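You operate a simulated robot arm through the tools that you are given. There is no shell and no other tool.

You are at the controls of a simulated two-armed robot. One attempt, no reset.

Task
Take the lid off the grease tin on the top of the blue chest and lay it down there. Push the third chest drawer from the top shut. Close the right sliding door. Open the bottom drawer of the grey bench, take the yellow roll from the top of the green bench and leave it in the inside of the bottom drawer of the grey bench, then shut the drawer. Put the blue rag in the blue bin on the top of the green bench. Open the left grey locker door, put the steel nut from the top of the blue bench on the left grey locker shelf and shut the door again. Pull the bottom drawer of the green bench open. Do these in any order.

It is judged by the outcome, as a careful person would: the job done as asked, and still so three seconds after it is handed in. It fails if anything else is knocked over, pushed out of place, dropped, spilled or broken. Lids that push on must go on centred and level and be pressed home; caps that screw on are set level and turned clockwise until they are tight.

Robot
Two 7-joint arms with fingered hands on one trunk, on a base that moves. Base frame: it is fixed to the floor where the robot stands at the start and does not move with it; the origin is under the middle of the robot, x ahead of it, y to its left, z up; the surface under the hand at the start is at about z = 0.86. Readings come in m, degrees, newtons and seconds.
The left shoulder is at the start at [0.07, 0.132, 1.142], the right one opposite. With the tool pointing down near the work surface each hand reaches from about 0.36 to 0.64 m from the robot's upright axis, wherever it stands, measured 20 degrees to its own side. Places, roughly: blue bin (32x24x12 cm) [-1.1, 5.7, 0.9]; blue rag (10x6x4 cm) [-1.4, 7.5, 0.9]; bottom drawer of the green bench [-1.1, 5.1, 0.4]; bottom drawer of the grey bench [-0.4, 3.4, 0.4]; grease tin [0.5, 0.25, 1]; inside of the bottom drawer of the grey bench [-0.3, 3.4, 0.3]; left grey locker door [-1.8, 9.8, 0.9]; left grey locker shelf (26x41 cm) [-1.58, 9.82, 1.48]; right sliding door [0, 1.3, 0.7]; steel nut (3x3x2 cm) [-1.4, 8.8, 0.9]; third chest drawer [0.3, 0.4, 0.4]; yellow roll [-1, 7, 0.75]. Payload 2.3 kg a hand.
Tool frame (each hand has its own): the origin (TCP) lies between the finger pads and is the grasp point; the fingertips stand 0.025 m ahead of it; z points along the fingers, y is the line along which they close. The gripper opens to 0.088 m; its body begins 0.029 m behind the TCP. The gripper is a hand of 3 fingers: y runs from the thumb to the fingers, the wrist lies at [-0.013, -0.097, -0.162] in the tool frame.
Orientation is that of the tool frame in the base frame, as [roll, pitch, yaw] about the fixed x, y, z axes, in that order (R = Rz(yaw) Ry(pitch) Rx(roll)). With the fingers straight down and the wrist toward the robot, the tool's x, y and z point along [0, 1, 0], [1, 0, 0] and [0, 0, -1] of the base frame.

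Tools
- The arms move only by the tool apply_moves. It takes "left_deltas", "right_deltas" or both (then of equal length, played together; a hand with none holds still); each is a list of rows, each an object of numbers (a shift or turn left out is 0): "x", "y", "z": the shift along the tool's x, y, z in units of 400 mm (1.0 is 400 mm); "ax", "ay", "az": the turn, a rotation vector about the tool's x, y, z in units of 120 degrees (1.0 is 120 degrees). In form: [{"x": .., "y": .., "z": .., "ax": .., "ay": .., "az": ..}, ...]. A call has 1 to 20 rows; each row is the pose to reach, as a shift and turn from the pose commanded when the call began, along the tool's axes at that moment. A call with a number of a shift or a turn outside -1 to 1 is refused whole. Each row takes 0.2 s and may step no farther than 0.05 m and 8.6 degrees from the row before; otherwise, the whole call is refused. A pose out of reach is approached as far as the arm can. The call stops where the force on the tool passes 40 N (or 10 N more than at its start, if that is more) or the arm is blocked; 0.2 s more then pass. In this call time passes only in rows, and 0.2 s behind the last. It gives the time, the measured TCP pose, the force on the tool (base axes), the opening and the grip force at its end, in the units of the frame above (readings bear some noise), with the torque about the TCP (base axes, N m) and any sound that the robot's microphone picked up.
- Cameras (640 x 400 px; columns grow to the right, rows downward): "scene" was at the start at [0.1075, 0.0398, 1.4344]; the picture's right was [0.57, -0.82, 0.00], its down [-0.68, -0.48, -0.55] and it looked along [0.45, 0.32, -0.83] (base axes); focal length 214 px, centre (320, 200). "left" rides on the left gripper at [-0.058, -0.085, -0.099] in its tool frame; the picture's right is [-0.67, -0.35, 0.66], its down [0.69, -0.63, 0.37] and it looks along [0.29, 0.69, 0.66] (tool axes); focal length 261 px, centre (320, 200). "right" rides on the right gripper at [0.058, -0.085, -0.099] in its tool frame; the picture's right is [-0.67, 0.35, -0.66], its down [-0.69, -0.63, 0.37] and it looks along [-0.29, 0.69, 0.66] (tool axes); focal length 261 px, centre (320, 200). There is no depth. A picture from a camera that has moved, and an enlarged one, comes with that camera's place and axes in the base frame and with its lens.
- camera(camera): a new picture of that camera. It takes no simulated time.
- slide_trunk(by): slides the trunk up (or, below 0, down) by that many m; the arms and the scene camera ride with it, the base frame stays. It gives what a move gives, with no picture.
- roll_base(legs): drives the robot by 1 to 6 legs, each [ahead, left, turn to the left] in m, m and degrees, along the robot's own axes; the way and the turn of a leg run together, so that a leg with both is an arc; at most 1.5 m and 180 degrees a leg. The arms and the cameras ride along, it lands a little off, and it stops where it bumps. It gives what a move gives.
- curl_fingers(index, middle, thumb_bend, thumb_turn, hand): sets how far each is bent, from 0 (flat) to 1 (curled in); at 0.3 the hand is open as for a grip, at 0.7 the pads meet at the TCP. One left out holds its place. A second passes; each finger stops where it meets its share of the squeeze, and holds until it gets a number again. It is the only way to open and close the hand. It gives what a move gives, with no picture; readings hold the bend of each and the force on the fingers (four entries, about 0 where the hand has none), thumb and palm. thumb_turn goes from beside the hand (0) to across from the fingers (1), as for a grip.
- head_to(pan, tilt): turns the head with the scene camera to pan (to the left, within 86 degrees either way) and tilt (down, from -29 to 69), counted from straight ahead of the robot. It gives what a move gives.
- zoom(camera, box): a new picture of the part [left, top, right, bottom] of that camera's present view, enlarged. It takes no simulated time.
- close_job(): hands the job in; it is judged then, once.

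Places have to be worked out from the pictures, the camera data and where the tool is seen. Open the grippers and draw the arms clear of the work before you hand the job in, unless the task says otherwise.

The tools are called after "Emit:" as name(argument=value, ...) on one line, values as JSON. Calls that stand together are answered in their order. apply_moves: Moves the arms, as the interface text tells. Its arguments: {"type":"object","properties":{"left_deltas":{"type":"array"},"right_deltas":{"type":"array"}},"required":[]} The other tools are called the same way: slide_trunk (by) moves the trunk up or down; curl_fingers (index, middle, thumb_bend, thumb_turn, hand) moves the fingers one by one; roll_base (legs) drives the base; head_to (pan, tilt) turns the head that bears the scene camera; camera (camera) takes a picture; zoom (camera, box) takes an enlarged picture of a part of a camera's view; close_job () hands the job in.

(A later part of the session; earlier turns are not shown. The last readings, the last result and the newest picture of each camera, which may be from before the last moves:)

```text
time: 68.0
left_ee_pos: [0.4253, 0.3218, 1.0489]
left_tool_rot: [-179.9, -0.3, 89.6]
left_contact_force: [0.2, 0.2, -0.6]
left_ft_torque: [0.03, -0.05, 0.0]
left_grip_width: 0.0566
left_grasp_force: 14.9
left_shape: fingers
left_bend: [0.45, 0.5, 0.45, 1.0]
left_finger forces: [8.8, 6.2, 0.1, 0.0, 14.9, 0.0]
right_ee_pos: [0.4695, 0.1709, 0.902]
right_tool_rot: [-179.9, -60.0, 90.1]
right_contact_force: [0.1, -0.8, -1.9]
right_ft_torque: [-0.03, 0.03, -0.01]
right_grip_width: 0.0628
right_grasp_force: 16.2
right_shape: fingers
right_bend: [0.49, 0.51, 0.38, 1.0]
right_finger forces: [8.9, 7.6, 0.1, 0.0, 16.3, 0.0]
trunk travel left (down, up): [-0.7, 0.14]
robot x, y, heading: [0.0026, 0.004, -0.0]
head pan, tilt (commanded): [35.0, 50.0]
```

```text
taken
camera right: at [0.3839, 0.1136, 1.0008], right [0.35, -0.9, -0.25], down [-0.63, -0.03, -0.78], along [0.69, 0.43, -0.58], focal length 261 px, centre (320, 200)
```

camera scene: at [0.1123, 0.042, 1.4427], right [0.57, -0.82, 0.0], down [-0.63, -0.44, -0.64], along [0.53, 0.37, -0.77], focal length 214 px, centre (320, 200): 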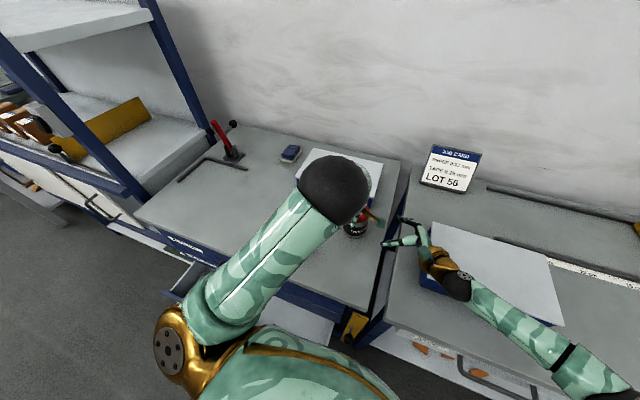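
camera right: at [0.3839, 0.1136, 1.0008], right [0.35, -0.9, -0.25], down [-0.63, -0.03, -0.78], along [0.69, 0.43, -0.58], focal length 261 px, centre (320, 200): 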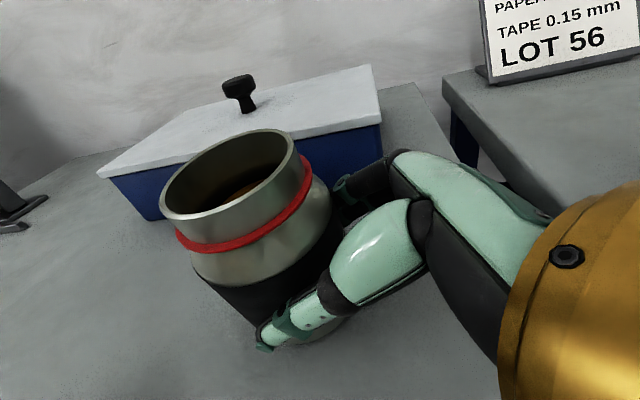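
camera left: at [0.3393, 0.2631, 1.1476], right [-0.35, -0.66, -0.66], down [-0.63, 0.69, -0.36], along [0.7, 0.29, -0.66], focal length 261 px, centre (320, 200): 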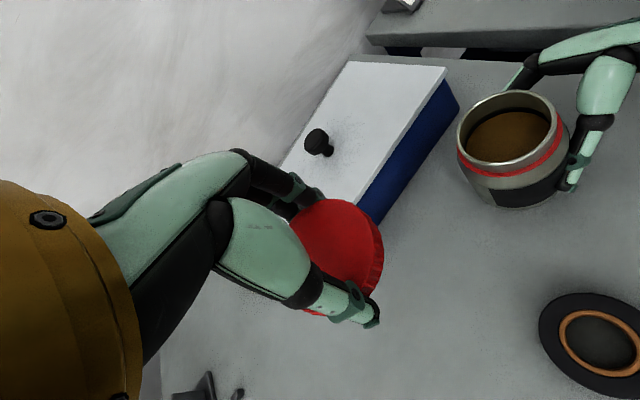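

The lid is held level over clear surface. I lower it towards the chest top.

Emit:
apply_moves(left_deltas=[{"z": 0.1}, {"z": 0.2}, {"z": 0.28}, {"z": 0.34}, {"z": 0.37}, {"z": 0.385}, {"z": 0.395}])

Emit:
camera(camera="left")

Emit:
camera(camera="right")

```text
time: 69.6
left_ee_pos: [0.4242, 0.323, 0.8903]
left_tool_rot: [-180.0, -0.3, 89.9]
left_contact_force: [0.4, -0.1, -0.3]
left_ft_torque: [0.02, -0.02, 0.02]
left_grip_width: 0.0562
left_grasp_force: 14.9
left_shape: fingers
left_bend: [0.45, 0.5, 0.45, 1.0]
left_finger forces: [8.7, 6.1, 0.1, 0.0, 14.5, 0.0]
right_ee_pos: [0.4698, 0.1684, 0.9021]
right_tool_rot: [179.9, -60.0, 90.0]
right_contact_force: [0.2, -0.1, -1.7]
right_ft_torque: [-0.04, 0.06, 0.03]
right_grip_width: 0.063
right_grasp_force: 16.1
right_shape: fingers
right_bend: [0.49, 0.51, 0.38, 1.0]
right_finger forces: [9.0, 7.2, 0.0, 0.1, 16.4, 0.0]
trunk travel left (down, up): [-0.7, 0.14]
robot x, y, heading: [0.0017, 0.0051, -0.1]
head pan, tilt (commanded): [35.0, 50.0]
```

```text
taken
camera left: at [0.341, 0.2648, 0.9897], right [-0.35, -0.67, -0.66], down [-0.63, 0.69, -0.36], along [0.69, 0.29, -0.66], focal length 261 px, centre (320, 200)
```

left: 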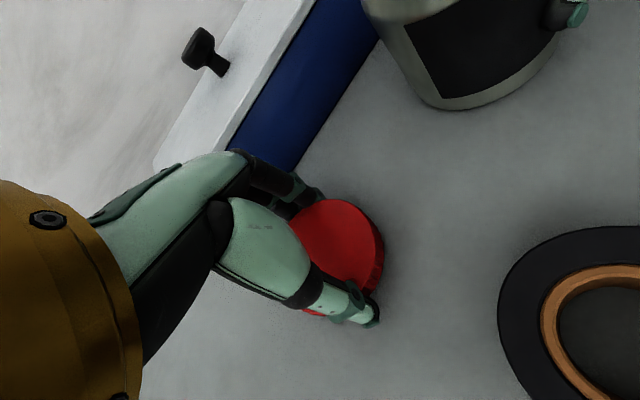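

```text
taken
camera right: at [0.3844, 0.1119, 1.0007], right [0.35, -0.9, -0.25], down [-0.63, -0.03, -0.78], along [0.69, 0.43, -0.58], focal length 261 px, centre (320, 200)
```

right: 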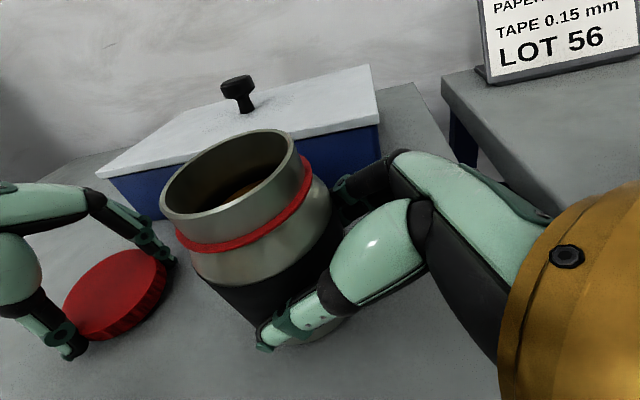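

The right camera sees the lid just above the surface. I zoom in and go down the last millimetres with force feedback.

Emit:
apply_moves(left_deltas=[{"z": 0.004}, {"z": 0.008}, {"z": 0.012}, {"z": 0.016}])

Emit:
zoom(camera="right", box=[0, 160, 240, 380])

```text
time: 70.6
left_ee_pos: [0.4235, 0.3218, 0.8884]
left_tool_rot: [179.5, -0.6, 90.0]
left_contact_force: [5.1, 4.9, 25.9]
left_ft_torque: [0.33, -0.98, 0.06]
left_grip_width: 0.0563
left_grasp_force: 25.6
left_shape: fingers
left_bend: [0.45, 0.47, 0.45, 1.0]
left_finger forces: [10.1, 29.5, 0.0, 0.0, 12.5, 0.0]
right_ee_pos: [0.4682, 0.1682, 0.9035]
right_tool_rot: [179.7, -60.1, 90.3]
right_contact_force: [-0.5, -0.6, -3.3]
right_ft_torque: [-0.05, -0.06, 0.01]
right_grip_width: 0.063
right_grasp_force: 17.4
right_shape: fingers
right_bend: [0.49, 0.51, 0.38, 1.0]
right_finger forces: [8.8, 8.1, 0.0, 0.0, 16.7, 0.1]
trunk travel left (down, up): [-0.7, 0.14]
robot x, y, heading: [-0.0051, 0.0022, 0.0]
head pan, tilt (commanded): [35.0, 50.0]
```

```text
1.82 times, centred on (120, 270) of right
camera zoom: at [0.3814, 0.1101, 1.0025], right [0.35, -0.9, -0.25], down [-0.63, -0.02, -0.78], along [0.7, 0.43, -0.57], focal length 474 px, centre (684, 73)
```

zoom: 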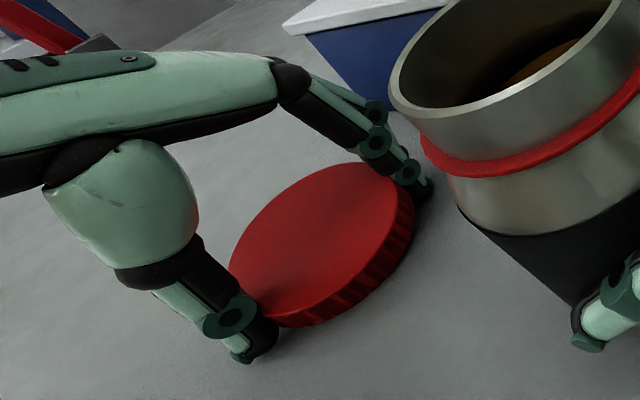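

The fingertips reached the surface (26 N). I back off to relieve the pressure and release the lid.

Emit:
apply_moves(left_deltas=[{"z": -0.006}, {"z": -0.012}])

Emit:
curl_fingers(hand="left", index=0.3, middle=0.3, thumb_bend=0.3)

Emit:
zoom(camera="right", box=[0, 160, 240, 380])

```text
time: 71.2
left_ee_pos: [0.4244, 0.3215, 0.8891]
left_tool_rot: [-179.7, -0.3, 89.8]
left_contact_force: [3.0, 2.7, 10.9]
left_ft_torque: [0.16, -0.44, 0.06]
left_grip_width: 0.0562
left_grasp_force: 19.1
left_shape: fingers
left_bend: [0.45, 0.48, 0.45, 1.0]
left_finger forces: [9.7, 14.8, 0.0, 0.0, 13.1, 0.0]
right_ee_pos: [0.4693, 0.1687, 0.9033]
right_tool_rot: [180.0, -60.2, 90.0]
right_contact_force: [0.2, -1.0, -2.9]
right_ft_torque: [-0.06, 0.0, 0.02]
right_grip_width: 0.0631
right_grasp_force: 16.3
right_shape: fingers
right_bend: [0.49, 0.51, 0.38, 1.0]
right_finger forces: [9.1, 7.4, 0.1, 0.0, 16.4, 0.1]
trunk travel left (down, up): [-0.7, 0.14]
robot x, y, heading: [0.0025, -0.0008, 0.2]
head pan, tilt (commanded): [35.0, 50.0]
```

```text
time: 72.2
left_ee_pos: [0.4257, 0.3219, 0.8884]
left_tool_rot: [-179.9, -0.3, 89.8]
left_contact_force: [-1.0, 0.0, -0.8]
left_ft_torque: [0.0, 0.02, 0.0]
left_grip_width: 0.084
left_grasp_force: 0.1
left_shape: fingers
left_bend: [0.3, 0.3, 0.3, 0.98]
left_finger forces: [0.0, 0.0, 0.0, 0.0, 0.0, 0.0]
right_ee_pos: [0.4694, 0.1693, 0.9015]
right_tool_rot: [-179.7, -60.1, 89.8]
right_contact_force: [0.4, -0.1, -1.8]
right_ft_torque: [-0.03, 0.06, 0.05]
right_grip_width: 0.0629
right_grasp_force: 16.7
right_shape: fingers
right_bend: [0.48, 0.51, 0.38, 1.0]
right_finger forces: [9.0, 7.0, 0.0, 0.0, 16.4, 0.1]
trunk travel left (down, up): [-0.7, 0.14]
robot x, y, heading: [-0.0035, 0.0015, 0.1]
head pan, tilt (commanded): [35.0, 50.0]
```

```text
1.82 times, centred on (120, 270) of right
camera zoom: at [0.3842, 0.1118, 1.0007], right [0.35, -0.9, -0.25], down [-0.63, -0.03, -0.78], along [0.69, 0.43, -0.58], focal length 474 px, centre (684, 73)
```

zoom: 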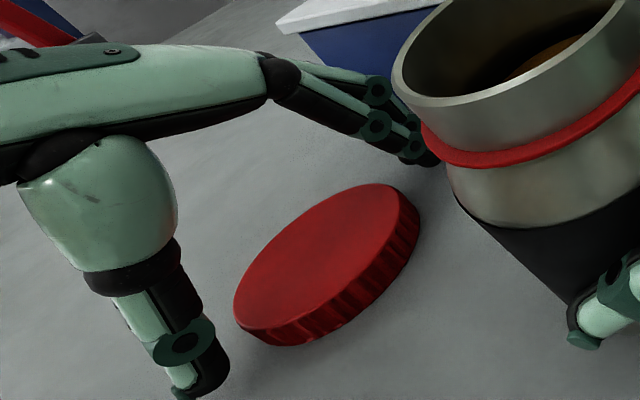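

The lid lies flat on the chest top. I raise the left hand clear and check how the tin stands in the right hand.

Emit:
apply_moves(left_deltas=[{"z": -0.08}, {"z": -0.18}, {"z": -0.28}, {"z": -0.38}])

Emit:
camera(camera="left")

Emit:
zoom(camera="left", box=[420, 60, 640, 240])

```text
time: 73.2
left_ee_pos: [0.4247, 0.3236, 1.042]
left_tool_rot: [-179.9, -0.3, 89.9]
left_contact_force: [0.9, -1.1, -0.4]
left_ft_torque: [0.0, -0.02, 0.01]
left_grip_width: 0.0843
left_grasp_force: 0.0
left_shape: fingers
left_bend: [0.3, 0.3, 0.3, 0.98]
left_finger forces: [0.0, 0.0, 0.0, 0.0, 0.1, 0.1]
right_ee_pos: [0.4691, 0.1679, 0.9024]
right_tool_rot: [-180.0, -60.0, 90.0]
right_contact_force: [0.5, -0.5, -1.5]
right_ft_torque: [0.0, 0.04, 0.02]
right_grip_width: 0.0627
right_grasp_force: 16.0
right_shape: fingers
right_bend: [0.48, 0.51, 0.38, 1.0]
right_finger forces: [9.1, 7.2, 0.1, 0.1, 16.3, 0.0]
trunk travel left (down, up): [-0.7, 0.14]
robot x, y, heading: [-0.003, 0.0, 0.2]
head pan, tilt (commanded): [35.0, 50.0]
```

```text
taken
camera left: at [0.3401, 0.2637, 1.1409], right [-0.35, -0.67, -0.66], down [-0.63, 0.69, -0.36], along [0.69, 0.29, -0.66], focal length 261 px, centre (320, 200)
```

left: 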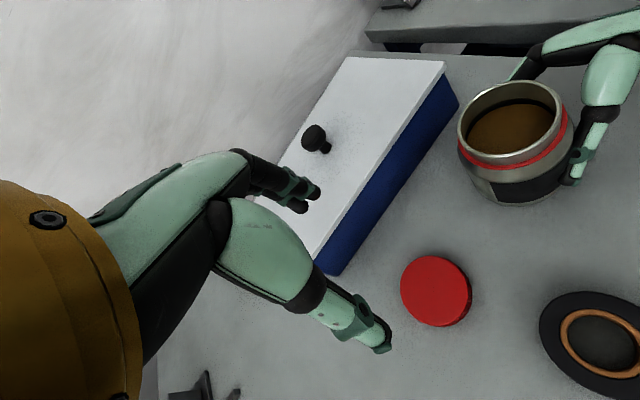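

```text
2.22 times, centred on (530, 150) of left
camera zoom: at [0.3401, 0.2637, 1.1409], right [-0.35, -0.67, -0.66], down [-0.63, 0.69, -0.36], along [0.69, 0.29, -0.66], focal length 579 px, centre (-147, 311)
```

zoom: 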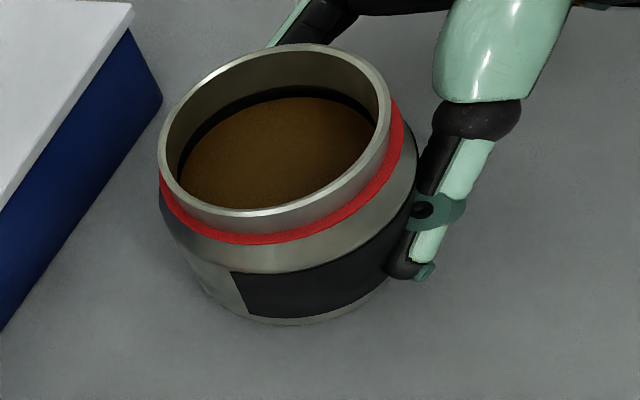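

The tin leans only slightly and its shadow meets its base. I release it gently with the right hand.

Emit:
curl_fingers(hand="right", index=0.46, middle=0.47, thumb_bend=0.37)

Emit:
curl_fingers(hand="right", index=0.42, middle=0.42, thumb_bend=0.35)

Emit:
curl_fingers(hand="right", index=0.3, middle=0.3, thumb_bend=0.3)

Emit:
camera(camera="left")

Emit:
camera(camera="right")

```text
time: 74.2
left_ee_pos: [0.4258, 0.3218, 1.0414]
left_tool_rot: [-179.9, -0.2, 89.9]
left_contact_force: [-0.5, -0.8, -0.1]
left_ft_torque: [0.01, 0.02, 0.04]
left_grip_width: 0.0846
left_grasp_force: 0.1
left_shape: fingers
left_bend: [0.3, 0.3, 0.3, 0.98]
left_finger forces: [0.0, 0.0, 0.0, 0.1, 0.0, 0.1]
right_ee_pos: [0.4702, 0.1694, 0.9011]
right_tool_rot: [-179.8, -60.0, 89.8]
right_contact_force: [0.2, 0.2, -1.7]
right_ft_torque: [0.01, 0.04, -0.03]
right_grip_width: 0.0651
right_grasp_force: 2.1
right_shape: fingers
right_bend: [0.44, 0.46, 0.35, 0.99]
right_finger forces: [1.8, 0.7, 0.0, 0.1, 2.1, 0.0]
trunk travel left (down, up): [-0.7, 0.14]
robot x, y, heading: [-0.0027, -0.0012, 0.1]
head pan, tilt (commanded): [35.0, 50.0]
```

```text
time: 75.2
left_ee_pos: [0.4244, 0.3225, 1.0414]
left_tool_rot: [-180.0, -0.4, 90.0]
left_contact_force: [-0.2, -0.3, -0.2]
left_ft_torque: [-0.01, 0.02, -0.02]
left_grip_width: 0.0845
left_grasp_force: 0.1
left_shape: fingers
left_bend: [0.3, 0.3, 0.3, 0.98]
left_finger forces: [0.0, 0.0, 0.0, 0.1, 0.0, 0.0]
right_ee_pos: [0.4694, 0.1676, 0.9024]
right_tool_rot: [-179.9, -60.0, 89.9]
right_contact_force: [-0.8, 0.4, 0.7]
right_ft_torque: [0.0, 0.04, 0.01]
right_grip_width: 0.0674
right_grasp_force: 0.2
right_shape: fingers
right_bend: [0.42, 0.42, 0.34, 0.98]
right_finger forces: [0.0, 0.0, 0.0, 0.0, 0.6, 0.0]
trunk travel left (down, up): [-0.7, 0.14]
robot x, y, heading: [0.0045, -0.0003, -0.0]
head pan, tilt (commanded): [35.0, 50.0]
```

```text
time: 76.2
left_ee_pos: [0.425, 0.323, 1.0417]
left_tool_rot: [-180.0, -0.3, 89.9]
left_contact_force: [-0.9, -0.3, 0.3]
left_ft_torque: [-0.05, 0.0, 0.04]
left_grip_width: 0.0845
left_grasp_force: 0.0
left_shape: fingers
left_bend: [0.3, 0.3, 0.3, 0.98]
left_finger forces: [0.0, 0.0, 0.0, 0.0, 0.0, 0.0]
right_ee_pos: [0.4701, 0.1698, 0.9007]
right_tool_rot: [179.8, -60.0, 90.1]
right_contact_force: [0.4, 1.0, 0.5]
right_ft_torque: [0.0, 0.01, 0.01]
right_grip_width: 0.0844
right_grasp_force: 0.1
right_shape: fingers
right_bend: [0.3, 0.3, 0.3, 0.98]
right_finger forces: [0.0, 0.1, 0.1, 0.0, 0.0, 0.1]
trunk travel left (down, up): [-0.7, 0.14]
robot x, y, heading: [0.0003, 0.0008, 0.0]
head pan, tilt (commanded): [35.0, 50.0]
```

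```text
taken
camera left: at [0.3404, 0.264, 1.1404], right [-0.35, -0.67, -0.66], down [-0.63, 0.69, -0.36], along [0.69, 0.29, -0.66], focal length 261 px, centre (320, 200)
```

left: 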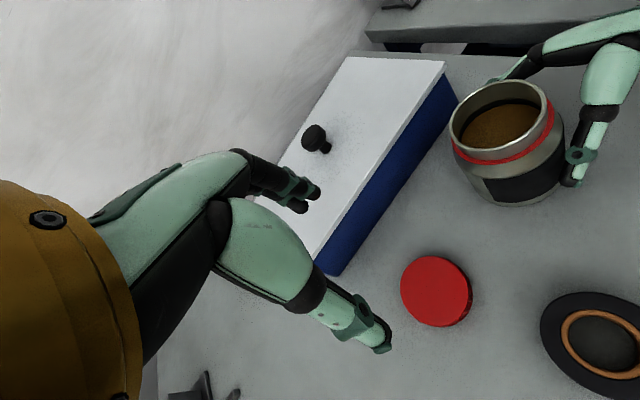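

```text
taken
camera right: at [0.3841, 0.1119, 1.0009], right [0.35, -0.9, -0.25], down [-0.63, -0.03, -0.78], along [0.69, 0.43, -0.58], focal length 261 px, centre (320, 200)
```

right: 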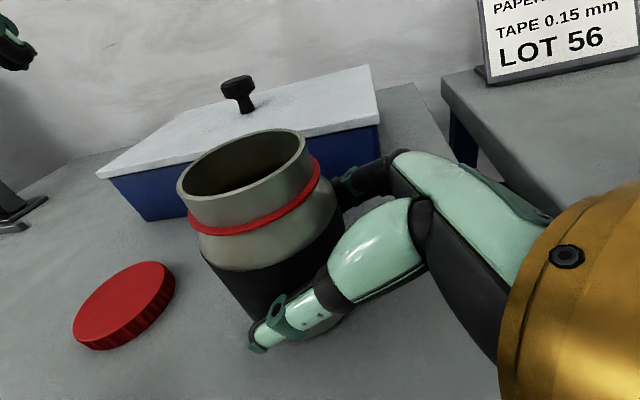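

The tin stands upright. I ease the right thumb off by 6 mm and withdraw the right hand along its own axis.

Emit:
apply_moves(right_deltas=[{"y": -0.012}, {"y": -0.012, "z": -0.05}, {"y": -0.012, "z": -0.12}, {"y": -0.012, "z": -0.2}, {"y": -0.012, "z": -0.3}])

Emit:
camera(camera="right")

Emit:
camera(camera="left")

```text
time: 77.4
left_ee_pos: [0.4235, 0.3205, 1.0421]
left_tool_rot: [-179.9, -0.4, 89.9]
left_contact_force: [0.5, 0.2, 0.3]
left_ft_torque: [0.03, 0.03, -0.06]
left_grip_width: 0.0842
left_grasp_force: 0.0
left_shape: fingers
left_bend: [0.3, 0.3, 0.3, 0.98]
left_finger forces: [0.0, 0.0, 0.0, 0.1, 0.0, 0.0]
right_ee_pos: [0.4629, 0.0652, 0.9625]
right_tool_rot: [179.9, -60.1, 90.0]
right_contact_force: [-0.2, -0.5, -0.7]
right_ft_torque: [-0.01, -0.02, 0.0]
right_grip_width: 0.0844
right_grasp_force: 0.1
right_shape: fingers
right_bend: [0.3, 0.3, 0.3, 0.98]
right_finger forces: [0.0, 0.0, 0.0, 0.0, 0.1, 0.0]
trunk travel left (down, up): [-0.7, 0.14]
robot x, y, heading: [-0.0023, 0.0014, 0.1]
head pan, tilt (commanded): [35.0, 50.0]
```

```text
taken
camera right: at [0.3768, 0.0069, 1.0608], right [0.35, -0.9, -0.25], down [-0.63, -0.03, -0.78], along [0.69, 0.43, -0.58], focal length 261 px, centre (320, 200)
```

right: 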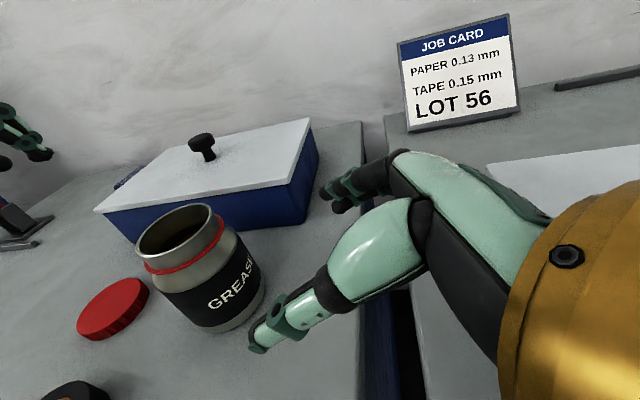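

```text
taken
camera left: at [0.34, 0.2626, 1.1409], right [-0.35, -0.66, -0.66], down [-0.63, 0.69, -0.36], along [0.69, 0.29, -0.66], focal length 261 px, centre (320, 200)
```

left: 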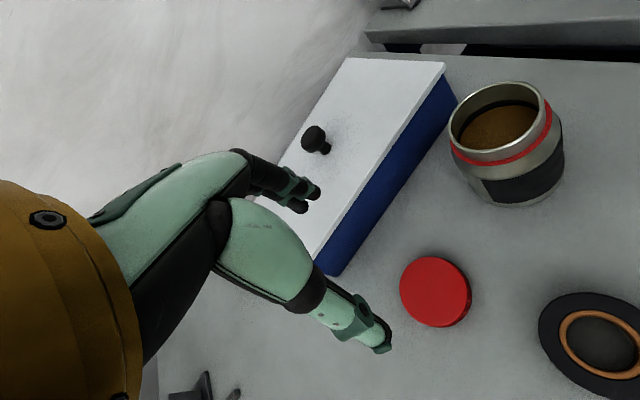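

The lid job is done: open tin upright, lid flat on the chest top. Next is the chest drawer; I bring both arms back to a compact pose first.

Emit:
apply_moves(left_deltas=[{"z": -0.08, "y": -0.08}, {"z": -0.16, "y": -0.16}, {"z": -0.22, "y": -0.25}, {"z": -0.25, "y": -0.33}, {"z": -0.25, "y": -0.4}, {"z": -0.25, "y": -0.42}, {"z": -0.25, "y": -0.42}, {"z": -0.25, "y": -0.42}], right_deltas=[{"x": 0.06, "y": -0.02, "z": -0.06, "ay": -0.0625}, {"x": 0.12, "y": -0.04, "z": -0.12, "ay": -0.125}, {"x": 0.18, "y": -0.07, "z": -0.18, "ay": -0.1875}, {"x": 0.24, "y": -0.1, "z": -0.24, "ay": -0.25}, {"x": 0.28, "y": -0.13, "z": -0.3, "ay": -0.3125}, {"x": 0.32, "y": -0.17, "z": -0.36, "ay": -0.375}, {"x": 0.35, "y": -0.21, "z": -0.42, "ay": -0.4375}, {"x": 0.38, "y": -0.25, "z": -0.48, "ay": -0.5}])

Emit:
head_to(pan=45, tilt=65)

Emit:
camera(camera="scene")

```text
time: 79.2
left_ee_pos: [0.259, 0.3217, 1.1431]
left_tool_rot: [179.9, -0.3, 89.8]
left_contact_force: [-0.6, 0.3, 0.2]
left_ft_torque: [0.0, 0.0, 0.03]
left_grip_width: 0.0846
left_grasp_force: 0.0
left_shape: fingers
left_bend: [0.3, 0.3, 0.3, 0.98]
left_finger forces: [0.0, 0.1, 0.1, 0.0, 0.0, 0.0]
left hand out of reach, approached as far as the arm can: row 1
right_ee_pos: [0.3642, -0.0266, 1.1914]
right_tool_rot: [179.8, 0.0, 89.9]
right_contact_force: [0.2, -0.3, -0.1]
right_ft_torque: [0.02, 0.01, 0.02]
right_grip_width: 0.0844
right_grasp_force: 0.1
right_shape: fingers
right_bend: [0.3, 0.3, 0.3, 0.98]
right_finger forces: [0.1, 0.1, 0.0, 0.0, 0.1, 0.0]
trunk travel left (down, up): [-0.7, 0.14]
robot x, y, heading: [-0.0009, -0.0013, -0.1]
head pan, tilt (commanded): [35.0, 50.0]
```

```text
time: 80.0
left_ee_pos: [0.2593, 0.3217, 1.1424]
left_tool_rot: [180.0, -0.3, 89.9]
left_contact_force: [0.8, 1.1, -0.2]
left_ft_torque: [0.0, 0.02, -0.03]
left_grip_width: 0.0848
left_grasp_force: 0.0
left_shape: fingers
left_bend: [0.3, 0.3, 0.3, 0.98]
left_finger forces: [0.1, 0.0, 0.0, 0.0, 0.1, 0.0]
right_ee_pos: [0.3654, -0.0255, 1.1904]
right_tool_rot: [180.0, -0.1, 90.0]
right_contact_force: [-0.4, -0.3, 0.2]
right_ft_torque: [-0.02, -0.02, 0.0]
right_grip_width: 0.0848
right_grasp_force: 0.1
right_shape: fingers
right_bend: [0.3, 0.3, 0.3, 0.98]
right_finger forces: [0.0, 0.0, 0.0, 0.0, 0.1, 0.0]
trunk travel left (down, up): [-0.7, 0.14]
robot x, y, heading: [0.0004, 0.0006, 0.0]
head pan, tilt (commanded): [45.0, 65.0]
```

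```text
taken
camera scene: at [0.0926, 0.042, 1.4245], right [0.71, -0.71, 0.0], down [-0.64, -0.64, -0.42], along [0.3, 0.3, -0.91], focal length 214 px, centre (320, 200)
```

scene: 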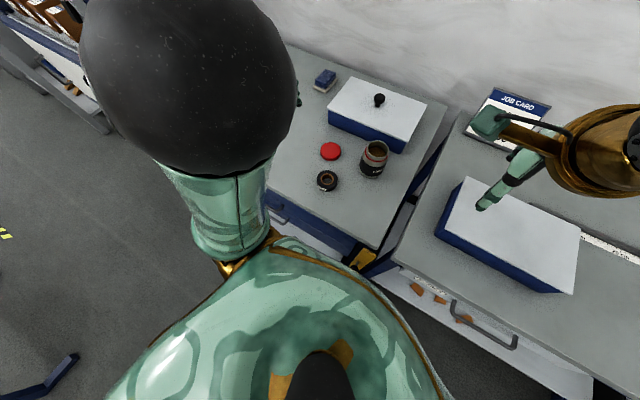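

I am too close to see the drawer fronts. I back off 0.4 m, turn slightly to face the row, and look again.

Emit:
roll_base(legs=[[-0.4, 0, 0], [0, 0, 12]])

Emit:
head_to(pan=20, tilt=45)

Emit:
camera(camera="scene")

```text
time: 83.2
left_ee_pos: [-0.2148, 0.368, 1.1429]
left_tool_rot: [-180.0, -0.4, 101.7]
left_contact_force: [0.6, 0.7, -1.0]
left_ft_torque: [0.02, 0.03, 0.04]
left_grip_width: 0.0844
left_grasp_force: 0.1
left_shape: fingers
left_bend: [0.3, 0.3, 0.3, 0.98]
left_finger forces: [0.0, 0.0, 0.0, 0.0, 0.0, 0.0]
right_ee_pos: [-0.0387, 0.0501, 1.1912]
right_tool_rot: [-179.9, 0.0, 101.9]
right_contact_force: [-0.8, 0.2, 0.4]
right_ft_torque: [-0.01, 0.03, 0.02]
right_grip_width: 0.0846
right_grasp_force: 0.1
right_shape: fingers
right_bend: [0.3, 0.3, 0.3, 0.98]
right_finger forces: [0.0, 0.0, 0.0, 0.1, 0.0, 0.1]
trunk travel left (down, up): [-0.7, 0.14]
robot x, y, heading: [-0.4053, -0.0008, 12.0]
head pan, tilt (commanded): [45.0, 65.0]
```

```text
time: 84.1
left_ee_pos: [-0.2149, 0.3689, 1.1435]
left_tool_rot: [179.9, -0.4, 101.8]
left_contact_force: [0.3, 0.6, -0.3]
left_ft_torque: [0.01, -0.02, -0.01]
left_grip_width: 0.0849
left_grasp_force: 0.1
left_shape: fingers
left_bend: [0.3, 0.3, 0.3, 0.98]
left_finger forces: [0.1, 0.1, 0.0, 0.0, 0.0, 0.0]
right_ee_pos: [-0.0397, 0.0503, 1.1912]
right_tool_rot: [-180.0, 0.0, 102.0]
right_contact_force: [-0.2, 0.2, 0.1]
right_ft_torque: [0.01, 0.0, -0.01]
right_grip_width: 0.0846
right_grasp_force: 0.0
right_shape: fingers
right_bend: [0.3, 0.3, 0.3, 0.98]
right_finger forces: [0.1, 0.0, 0.0, 0.0, 0.0, 0.1]
trunk travel left (down, up): [-0.7, 0.14]
robot x, y, heading: [-0.4036, 0.0, 11.8]
head pan, tilt (commanded): [20.0, 45.0]
```

```text
taken
camera scene: at [-0.2848, 0.0525, 1.4494], right [0.53, -0.85, 0.0], down [-0.6, -0.37, -0.71], along [0.6, 0.37, -0.71], focal length 214 px, centre (320, 200)
```

scene: 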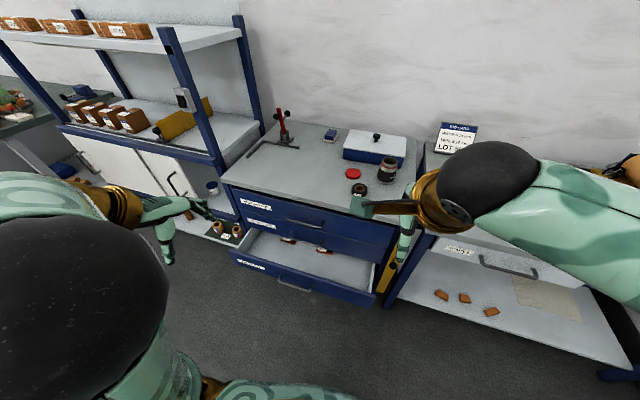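

Now I see the chest with an open drawer and the cupboard to its left with a sliding door partly open. I zoom on both.

Emit:
zoom(camera="scene", box=[200, 120, 420, 310])

Emit:
zoom(camera="scene", box=[30, 80, 260, 250])

```text
2.11 times, centred on (310, 215) of scene
camera zoom: at [-0.2848, 0.0525, 1.4494], right [0.53, -0.85, 0.0], down [-0.6, -0.37, -0.71], along [0.6, 0.37, -0.71], focal length 452 px, centre (341, 168)
```

zoom: 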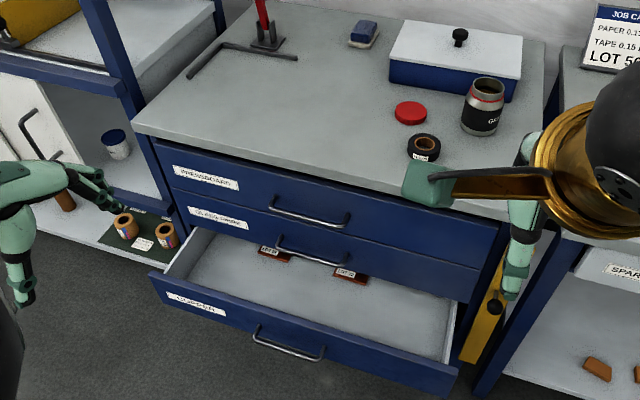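

```text
2.35 times, centred on (145, 165) of scene
camera zoom: at [-0.2848, 0.0525, 1.4494], right [0.53, -0.85, 0.0], down [-0.6, -0.37, -0.71], along [0.6, 0.37, -0.71], focal length 505 px, centre (732, 282)
```

zoom: 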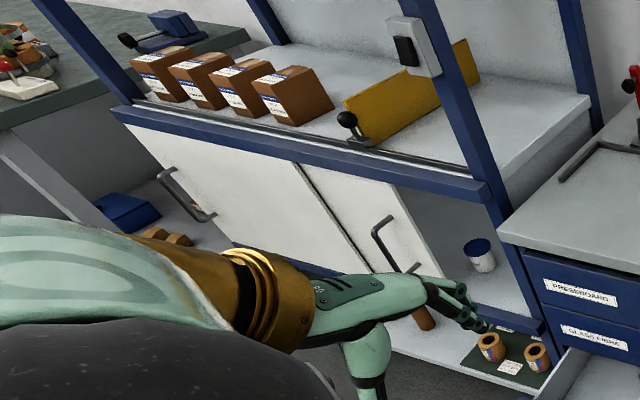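

The third drawer from the top is the open one; I estimate its front's top edge near z 0.49 and its handle near (0.02, 0.39, 0.43), about 12 cm to go. I position the base for the left hand, then lower the trunk.

Emit:
roll_base(legs=[[0.0, 0.1, 0]])

Emit:
slide_trunk(by=-0.4)

Emit:
curl_fingers(hand="left", index=0.0, middle=0.0, thumb_bend=0.6)

Emit:
head_to(pan=15, tilt=40)

Emit:
camera(camera="scene")

Emit:
camera(camera="left")

```text
time: 85.3
left_ee_pos: [-0.2351, 0.4616, 1.1435]
left_tool_rot: [-179.9, -0.5, 101.8]
left_contact_force: [0.2, -0.2, 0.4]
left_ft_torque: [0.02, 0.04, -0.03]
left_grip_width: 0.0845
left_grasp_force: 0.1
left_shape: fingers
left_bend: [0.3, 0.3, 0.3, 0.98]
left_finger forces: [0.0, 0.0, 0.0, 0.0, 0.1, 0.1]
right_ee_pos: [-0.0589, 0.1461, 1.1917]
right_tool_rot: [179.9, -0.2, 101.9]
right_contact_force: [-0.1, -0.8, -0.1]
right_ft_torque: [0.03, -0.03, 0.0]
right_grip_width: 0.0846
right_grasp_force: 0.0
right_shape: fingers
right_bend: [0.3, 0.3, 0.3, 0.98]
right_finger forces: [0.0, 0.0, 0.1, 0.1, 0.1, 0.0]
trunk travel left (down, up): [-0.7, 0.14]
robot x, y, heading: [-0.4184, 0.0966, 12.1]
head pan, tilt (commanded): [20.0, 45.0]
```

```text
time: 89.1
left_ee_pos: [-0.2356, 0.4658, 0.7432]
left_tool_rot: [-180.0, -0.3, 101.7]
left_contact_force: [-0.2, -0.4, 0.4]
left_ft_torque: [-0.01, 0.01, -0.02]
left_grip_width: 0.0848
left_grasp_force: 0.0
left_shape: fingers
left_bend: [0.3, 0.3, 0.3, 0.98]
left_finger forces: [0.0, 0.0, 0.0, 0.0, 0.1, 0.0]
right_ee_pos: [-0.0597, 0.1479, 0.7912]
right_tool_rot: [180.0, -0.1, 101.9]
right_contact_force: [1.0, -1.0, -0.6]
right_ft_torque: [0.02, -0.02, -0.02]
right_grip_width: 0.0846
right_grasp_force: 0.0
right_shape: fingers
right_bend: [0.3, 0.3, 0.3, 0.98]
right_finger forces: [0.0, 0.0, 0.0, 0.0, 0.0, 0.0]
trunk travel left (down, up): [-0.3, 0.54]
robot x, y, heading: [-0.4218, 0.096, 12.2]
head pan, tilt (commanded): [20.0, 45.0]
```

```text
time: 90.1
left_ee_pos: [-0.2345, 0.4648, 0.7427]
left_tool_rot: [-180.0, -0.4, 101.8]
left_contact_force: [-0.1, -0.7, -0.8]
left_ft_torque: [-0.04, -0.02, 0.04]
left_grip_width: 0.0873
left_grasp_force: 0.0
left_shape: fingers
left_bend: [0.0, 0.0, 0.6, 1.0]
left_finger forces: [0.0, 0.0, 0.0, 0.0, 0.1, 0.0]
right_ee_pos: [-0.0593, 0.1474, 0.7917]
right_tool_rot: [180.0, 0.1, 101.9]
right_contact_force: [0.4, -0.1, 0.5]
right_ft_torque: [-0.01, -0.02, 0.0]
right_grip_width: 0.0844
right_grasp_force: 0.1
right_shape: fingers
right_bend: [0.3, 0.3, 0.3, 0.98]
right_finger forces: [0.0, 0.0, 0.1, 0.0, 0.1, 0.1]
trunk travel left (down, up): [-0.3, 0.54]
robot x, y, heading: [-0.4219, 0.1016, 11.9]
head pan, tilt (commanded): [20.0, 45.0]
```

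```text
time: 90.8
left_ee_pos: [-0.2357, 0.4641, 0.7431]
left_tool_rot: [179.9, -0.3, 101.9]
left_contact_force: [0.0, -0.9, -0.4]
left_ft_torque: [-0.02, -0.01, 0.01]
left_grip_width: 0.0874
left_grasp_force: 0.0
left_shape: fingers
left_bend: [0.0, 0.0, 0.6, 1.0]
left_finger forces: [0.0, 0.0, 0.1, 0.0, 0.0, 0.0]
right_ee_pos: [-0.0607, 0.1473, 0.7903]
right_tool_rot: [-180.0, 0.0, 101.9]
right_contact_force: [0.2, 0.1, -0.1]
right_ft_torque: [0.02, 0.01, 0.02]
right_grip_width: 0.0846
right_grasp_force: 0.0
right_shape: fingers
right_bend: [0.3, 0.3, 0.3, 0.98]
right_finger forces: [0.0, 0.0, 0.0, 0.0, 0.0, 0.0]
trunk travel left (down, up): [-0.3, 0.54]
robot x, y, heading: [-0.4228, 0.0986, 12.1]
head pan, tilt (commanded): [15.0, 40.0]
```

```text
taken
camera scene: at [-0.2985, 0.1452, 1.0567], right [0.45, -0.89, 0.0], down [-0.57, -0.29, -0.77], along [0.68, 0.35, -0.64], focal length 214 px, centre (320, 200)
```

scene: 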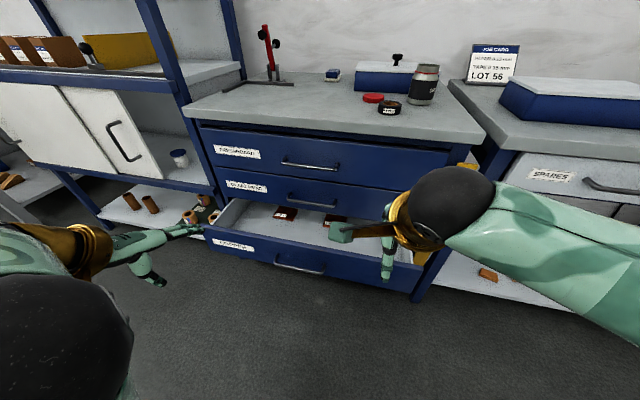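

```text
taken
camera left: at [-0.3057, 0.3907, 0.8418], right [-0.21, -0.72, -0.66], down [-0.76, 0.54, -0.36], along [0.62, 0.43, -0.66], focal length 261 px, centre (320, 200)
```

left: 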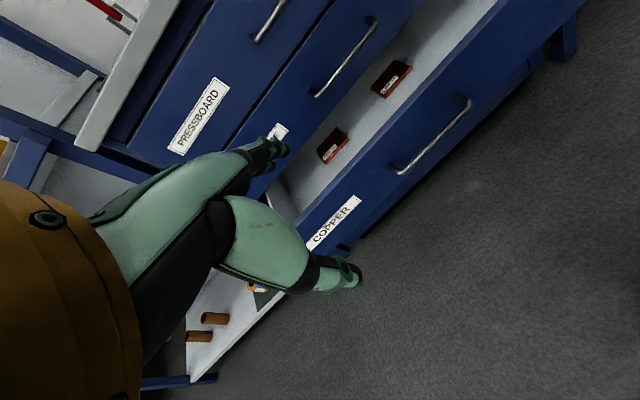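

Two views agree: the handle is at (0.024, 0.386, 0.434) and the closed second drawer's handle at (0.182, 0.423), so it is open by 16 cm. I make a fist with the left hand, edge forward 5 cm and bring the fist in front of the handle.

Emit:
curl_fingers(hand="left", index=1.0, middle=1.0, thumb_bend=0.5)

Emit:
roll_base(legs=[[0.05, 0.0, 0]])

Emit:
camera(camera="left")

```text
time: 91.8
left_ee_pos: [-0.2371, 0.4648, 0.7427]
left_tool_rot: [180.0, -0.4, 101.8]
left_contact_force: [0.7, -0.2, 0.5]
left_ft_torque: [0.04, 0.0, 0.02]
left_grip_width: 0.0439
left_grasp_force: 0.0
left_shape: fingers
left_bend: [1.0, 1.0, 0.5, 1.0]
left_finger forces: [0.0, 0.0, 0.0, 0.0, 0.1, 0.0]
right_ee_pos: [-0.0603, 0.1474, 0.7915]
right_tool_rot: [179.9, 0.1, 101.8]
right_contact_force: [-0.1, -0.4, 0.3]
right_ft_torque: [-0.01, -0.01, -0.01]
right_grip_width: 0.0847
right_grasp_force: 0.0
right_shape: fingers
right_bend: [0.3, 0.3, 0.3, 0.98]
right_finger forces: [0.0, 0.0, 0.1, 0.1, 0.1, 0.1]
trunk travel left (down, up): [-0.3, 0.54]
robot x, y, heading: [-0.4256, 0.0964, 11.9]
head pan, tilt (commanded): [15.0, 40.0]
```

```text
time: 92.7
left_ee_pos: [-0.1873, 0.4751, 0.7429]
left_tool_rot: [-179.9, -0.4, 101.8]
left_contact_force: [0.0, 0.2, -0.5]
left_ft_torque: [0.0, 0.01, 0.01]
left_grip_width: 0.044
left_grasp_force: 0.1
left_shape: fingers
left_bend: [1.0, 1.0, 0.5, 1.0]
left_finger forces: [0.0, 0.1, 0.0, 0.0, 0.0, 0.1]
right_ee_pos: [-0.0118, 0.1576, 0.7904]
right_tool_rot: [-179.9, -0.1, 101.9]
right_contact_force: [0.0, 0.7, 0.2]
right_ft_torque: [0.0, 0.01, 0.0]
right_grip_width: 0.0843
right_grasp_force: 0.0
right_shape: fingers
right_bend: [0.3, 0.3, 0.3, 0.98]
right_finger forces: [0.1, 0.0, 0.1, 0.0, 0.0, 0.0]
trunk travel left (down, up): [-0.3, 0.54]
robot x, y, heading: [-0.3745, 0.1098, 11.8]
head pan, tilt (commanded): [15.0, 40.0]
```

```text
taken
camera left: at [-0.2573, 0.4009, 0.8417], right [-0.21, -0.72, -0.66], down [-0.76, 0.54, -0.36], along [0.62, 0.42, -0.66], focal length 261 px, centre (320, 200)
```

left: 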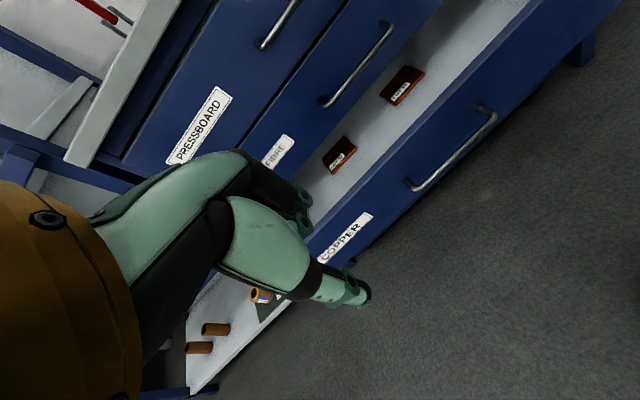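

I move the fist down in front of the handle, leaving about 7 cm gap.

Emit:
apply_moves(left_deltas=[{"x": -0.06, "y": 0.0, "z": 0.09}, {"x": -0.12, "y": 0.0, "z": 0.18}, {"x": -0.18, "y": 0.02, "z": 0.28}, {"x": -0.24, "y": 0.05, "z": 0.38}, {"x": -0.29, "y": 0.08, "z": 0.48}, {"x": -0.326, "y": 0.11, "z": 0.58}, {"x": -0.326, "y": 0.14, "z": 0.68}, {"x": -0.326, "y": 0.167, "z": 0.7825}])

Emit:
camera(camera="scene")

Emit:
camera(camera="left")

```text
time: 94.5
left_ee_pos: [-0.0912, 0.3793, 0.4387]
left_tool_rot: [-179.7, -0.1, 101.4]
left_contact_force: [-0.2, 1.0, -0.8]
left_ft_torque: [0.01, 0.04, -0.01]
left_grip_width: 0.044
left_grasp_force: 0.0
left_shape: fingers
left_bend: [1.0, 1.0, 0.5, 1.0]
left_finger forces: [0.0, 0.1, 0.1, 0.0, 0.0, 0.1]
left hand out of reach, approached as far as the arm can: row 2, 3, 4, 5, 6, 7, 8
right_ee_pos: [-0.0127, 0.1573, 0.7903]
right_tool_rot: [-179.9, 0.0, 101.8]
right_contact_force: [1.0, -0.1, -0.1]
right_ft_torque: [-0.02, 0.02, 0.0]
right_grip_width: 0.0847
right_grasp_force: 0.1
right_shape: fingers
right_bend: [0.3, 0.3, 0.3, 0.98]
right_finger forces: [0.1, 0.1, 0.0, 0.1, 0.1, 0.1]
trunk travel left (down, up): [-0.3, 0.54]
robot x, y, heading: [-0.3763, 0.1048, 11.9]
head pan, tilt (commanded): [15.0, 40.0]
```

```text
taken
camera scene: at [-0.2502, 0.1555, 1.0567], right [0.45, -0.89, 0.0], down [-0.57, -0.29, -0.77], along [0.68, 0.35, -0.64], focal length 214 px, centre (320, 200)
```

scene: 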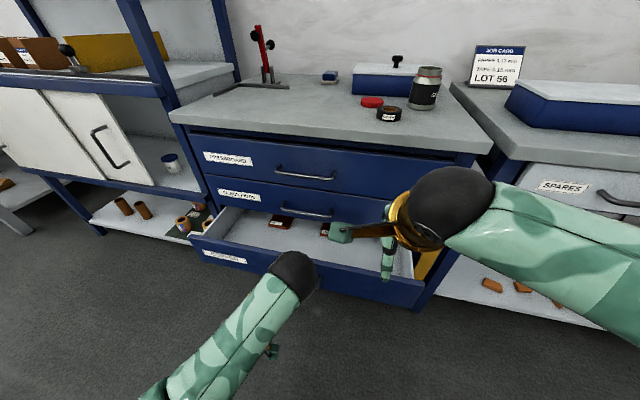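

```text
taken
camera left: at [-0.1625, 0.3055, 0.5371], right [-0.21, -0.73, -0.65], down [-0.76, 0.55, -0.36], along [0.62, 0.42, -0.66], focal length 261 px, centre (320, 200)
```

left: 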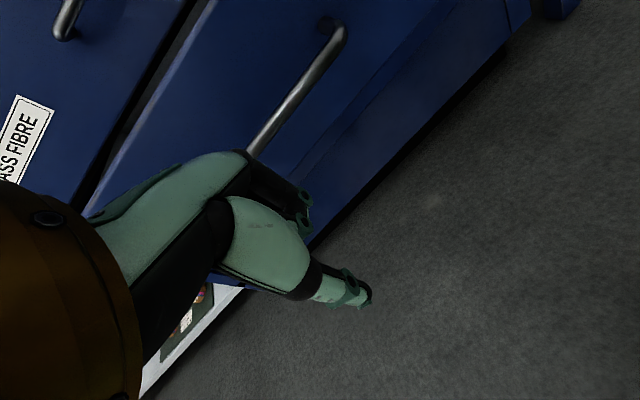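

The fist is in front of the handle at the right height. I push forward steadily.

Emit:
apply_moves(left_deltas=[{"y": 0.04}, {"y": 0.08}, {"y": 0.12}, {"y": 0.16}, {"y": 0.2}, {"y": 0.24}, {"y": 0.28}, {"y": 0.32}])

Emit:
camera(camera="scene")

```text
time: 96.3
left_ee_pos: [0.0346, 0.4062, 0.4374]
left_tool_rot: [-179.9, -0.3, 101.7]
left_contact_force: [0.1, -0.1, -0.3]
left_ft_torque: [0.0, 0.01, 0.06]
left_grip_width: 0.0437
left_grasp_force: 0.0
left_shape: fingers
left_bend: [1.0, 1.0, 0.5, 1.0]
left_finger forces: [0.1, 0.1, 0.1, 0.1, 0.0, 0.1]
right_ee_pos: [-0.0115, 0.157, 0.7923]
right_tool_rot: [-179.9, 0.1, 101.9]
right_contact_force: [-0.5, 0.5, 0.2]
right_ft_torque: [0.0, 0.02, 0.01]
right_grip_width: 0.0843
right_grasp_force: 0.2
right_shape: fingers
right_bend: [0.3, 0.3, 0.3, 0.98]
right_finger forces: [0.0, 0.0, 0.0, 0.0, 0.1, 0.0]
trunk travel left (down, up): [-0.3, 0.54]
robot x, y, heading: [-0.3753, 0.1031, 12.0]
head pan, tilt (commanded): [15.0, 40.0]
```

```text
taken
camera scene: at [-0.2503, 0.1552, 1.0566], right [0.45, -0.89, 0.0], down [-0.57, -0.29, -0.77], along [0.68, 0.35, -0.64], focal length 214 px, centre (320, 200)
```

scene: 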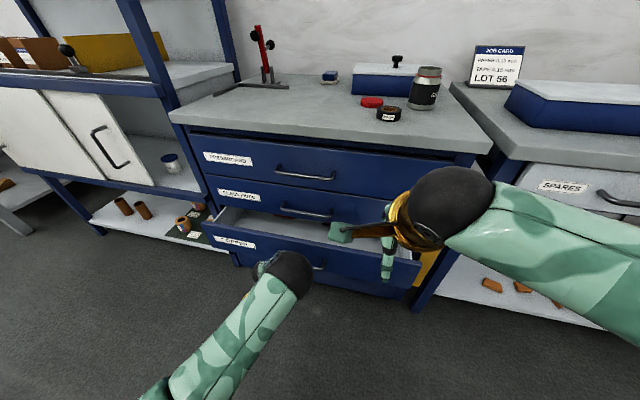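

The drawer is sliding in with hardly any force. I continue until it seats.

Emit:
apply_moves(left_deltas=[{"y": 0.04}, {"y": 0.08}, {"y": 0.11}, {"y": 0.14}, {"y": 0.17}, {"y": 0.2}, {"y": 0.22}, {"y": 0.24}, {"y": 0.26}, {"y": 0.28}])

Emit:
camera(camera="scene")

Emit:
camera(camera="left")

```text
time: 98.5
left_ee_pos: [0.138, 0.4288, 0.4381]
left_tool_rot: [-179.9, -0.3, 101.8]
left_contact_force: [-36.8, -12.4, -1.1]
left_ft_torque: [0.19, -0.44, 0.0]
left_grip_width: 0.0464
left_grasp_force: 18.6
left_shape: fingers
left_bend: [1.0, 1.0, 0.5, 1.0]
left_finger forces: [15.6, 20.8, 0.0, 0.1, 0.0, 0.0]
right_ee_pos: [-0.0177, 0.1582, 0.7928]
right_tool_rot: [179.7, -0.1, 102.0]
right_contact_force: [0.4, 0.1, 0.2]
right_ft_torque: [-0.01, -0.01, -0.03]
right_grip_width: 0.0843
right_grasp_force: 0.0
right_shape: fingers
right_bend: [0.3, 0.3, 0.3, 0.98]
right_finger forces: [0.0, 0.1, 0.1, 0.0, 0.0, 0.0]
trunk travel left (down, up): [-0.3, 0.54]
robot x, y, heading: [-0.3777, 0.102, 11.9]
head pan, tilt (commanded): [15.0, 40.0]
```

```text
taken
camera scene: at [-0.2567, 0.1533, 1.0574], right [0.45, -0.89, 0.0], down [-0.57, -0.29, -0.77], along [0.69, 0.35, -0.64], focal length 214 px, centre (320, 200)
```

scene: 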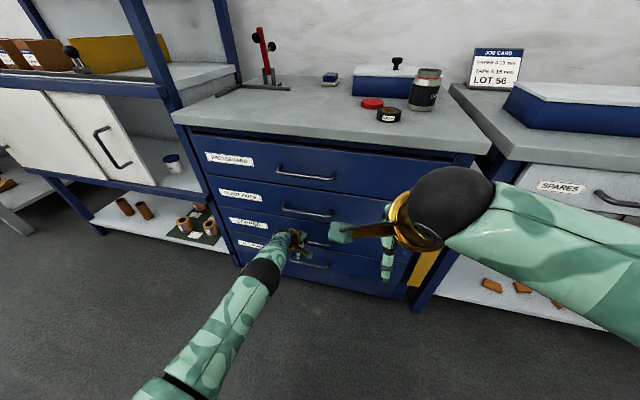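

```text
taken
camera left: at [0.0682, 0.3549, 0.5387], right [-0.21, -0.72, -0.66], down [-0.76, 0.54, -0.36], along [0.62, 0.42, -0.66], focal length 261 px, centre (320, 200)
```

left: 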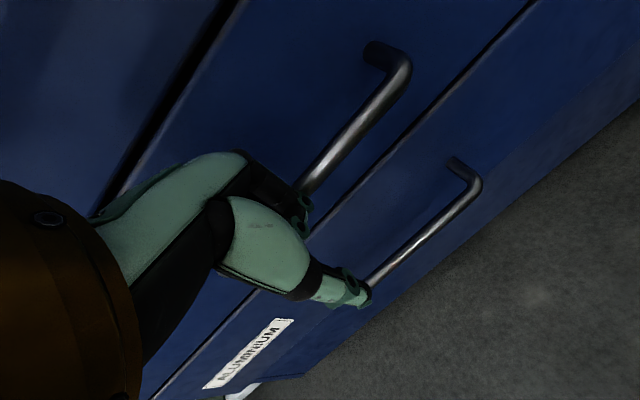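

The drawer hit its stop at about 39 N and lines up with the others. I draw the fist back and check it stays shut.

Emit:
apply_moves(left_deltas=[{"y": -0.05}, {"y": -0.15}, {"y": -0.25}, {"y": -0.35}, {"y": -0.45}])

Emit:
camera(camera="scene")

Emit:
zoom(camera="scene", box=[170, 110, 430, 300])

```text
time: 99.7
left_ee_pos: [-0.0328, 0.3954, 0.4383]
left_tool_rot: [180.0, -0.3, 101.8]
left_contact_force: [-0.3, -0.5, 0.0]
left_ft_torque: [0.0, 0.04, -0.03]
left_grip_width: 0.044
left_grasp_force: 0.0
left_shape: fingers
left_bend: [1.0, 1.0, 0.5, 1.0]
left_finger forces: [0.0, 0.1, 0.1, 0.0, 0.0, 0.0]
right_ee_pos: [-0.0126, 0.1584, 0.7913]
right_tool_rot: [-180.0, 0.1, 101.9]
right_contact_force: [0.0, 0.1, 0.0]
right_ft_torque: [-0.02, 0.01, -0.01]
right_grip_width: 0.0845
right_grasp_force: 0.1
right_shape: fingers
right_bend: [0.3, 0.3, 0.3, 0.98]
right_finger forces: [0.0, 0.0, 0.0, 0.0, 0.0, 0.0]
trunk travel left (down, up): [-0.3, 0.54]
robot x, y, heading: [-0.3775, 0.1057, 11.9]
head pan, tilt (commanded): [15.0, 40.0]
```

```text
taken
camera scene: at [-0.2508, 0.1552, 1.0567], right [0.45, -0.89, 0.0], down [-0.57, -0.29, -0.77], along [0.68, 0.35, -0.64], focal length 214 px, centre (320, 200)
```

scene: 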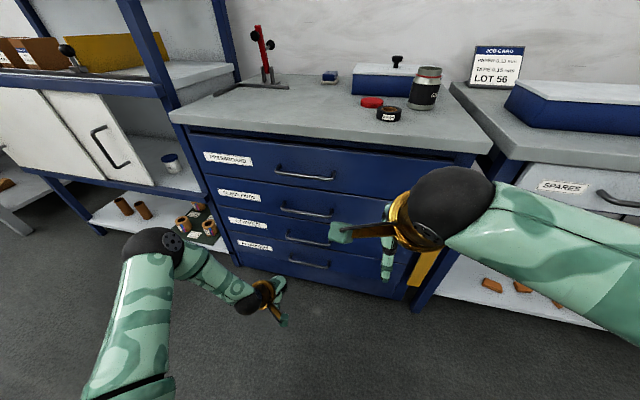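

```text
2.11 times, centred on (300, 205) of scene
camera zoom: at [-0.2508, 0.1552, 1.0567], right [0.45, -0.89, 0.0], down [-0.57, -0.29, -0.77], along [0.68, 0.35, -0.64], focal length 452 px, centre (362, 190)
```

zoom: 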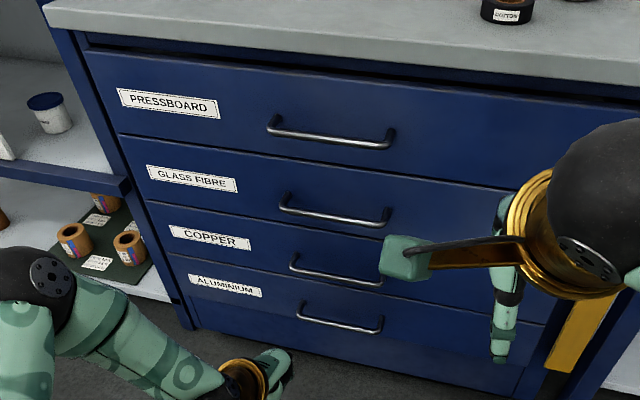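

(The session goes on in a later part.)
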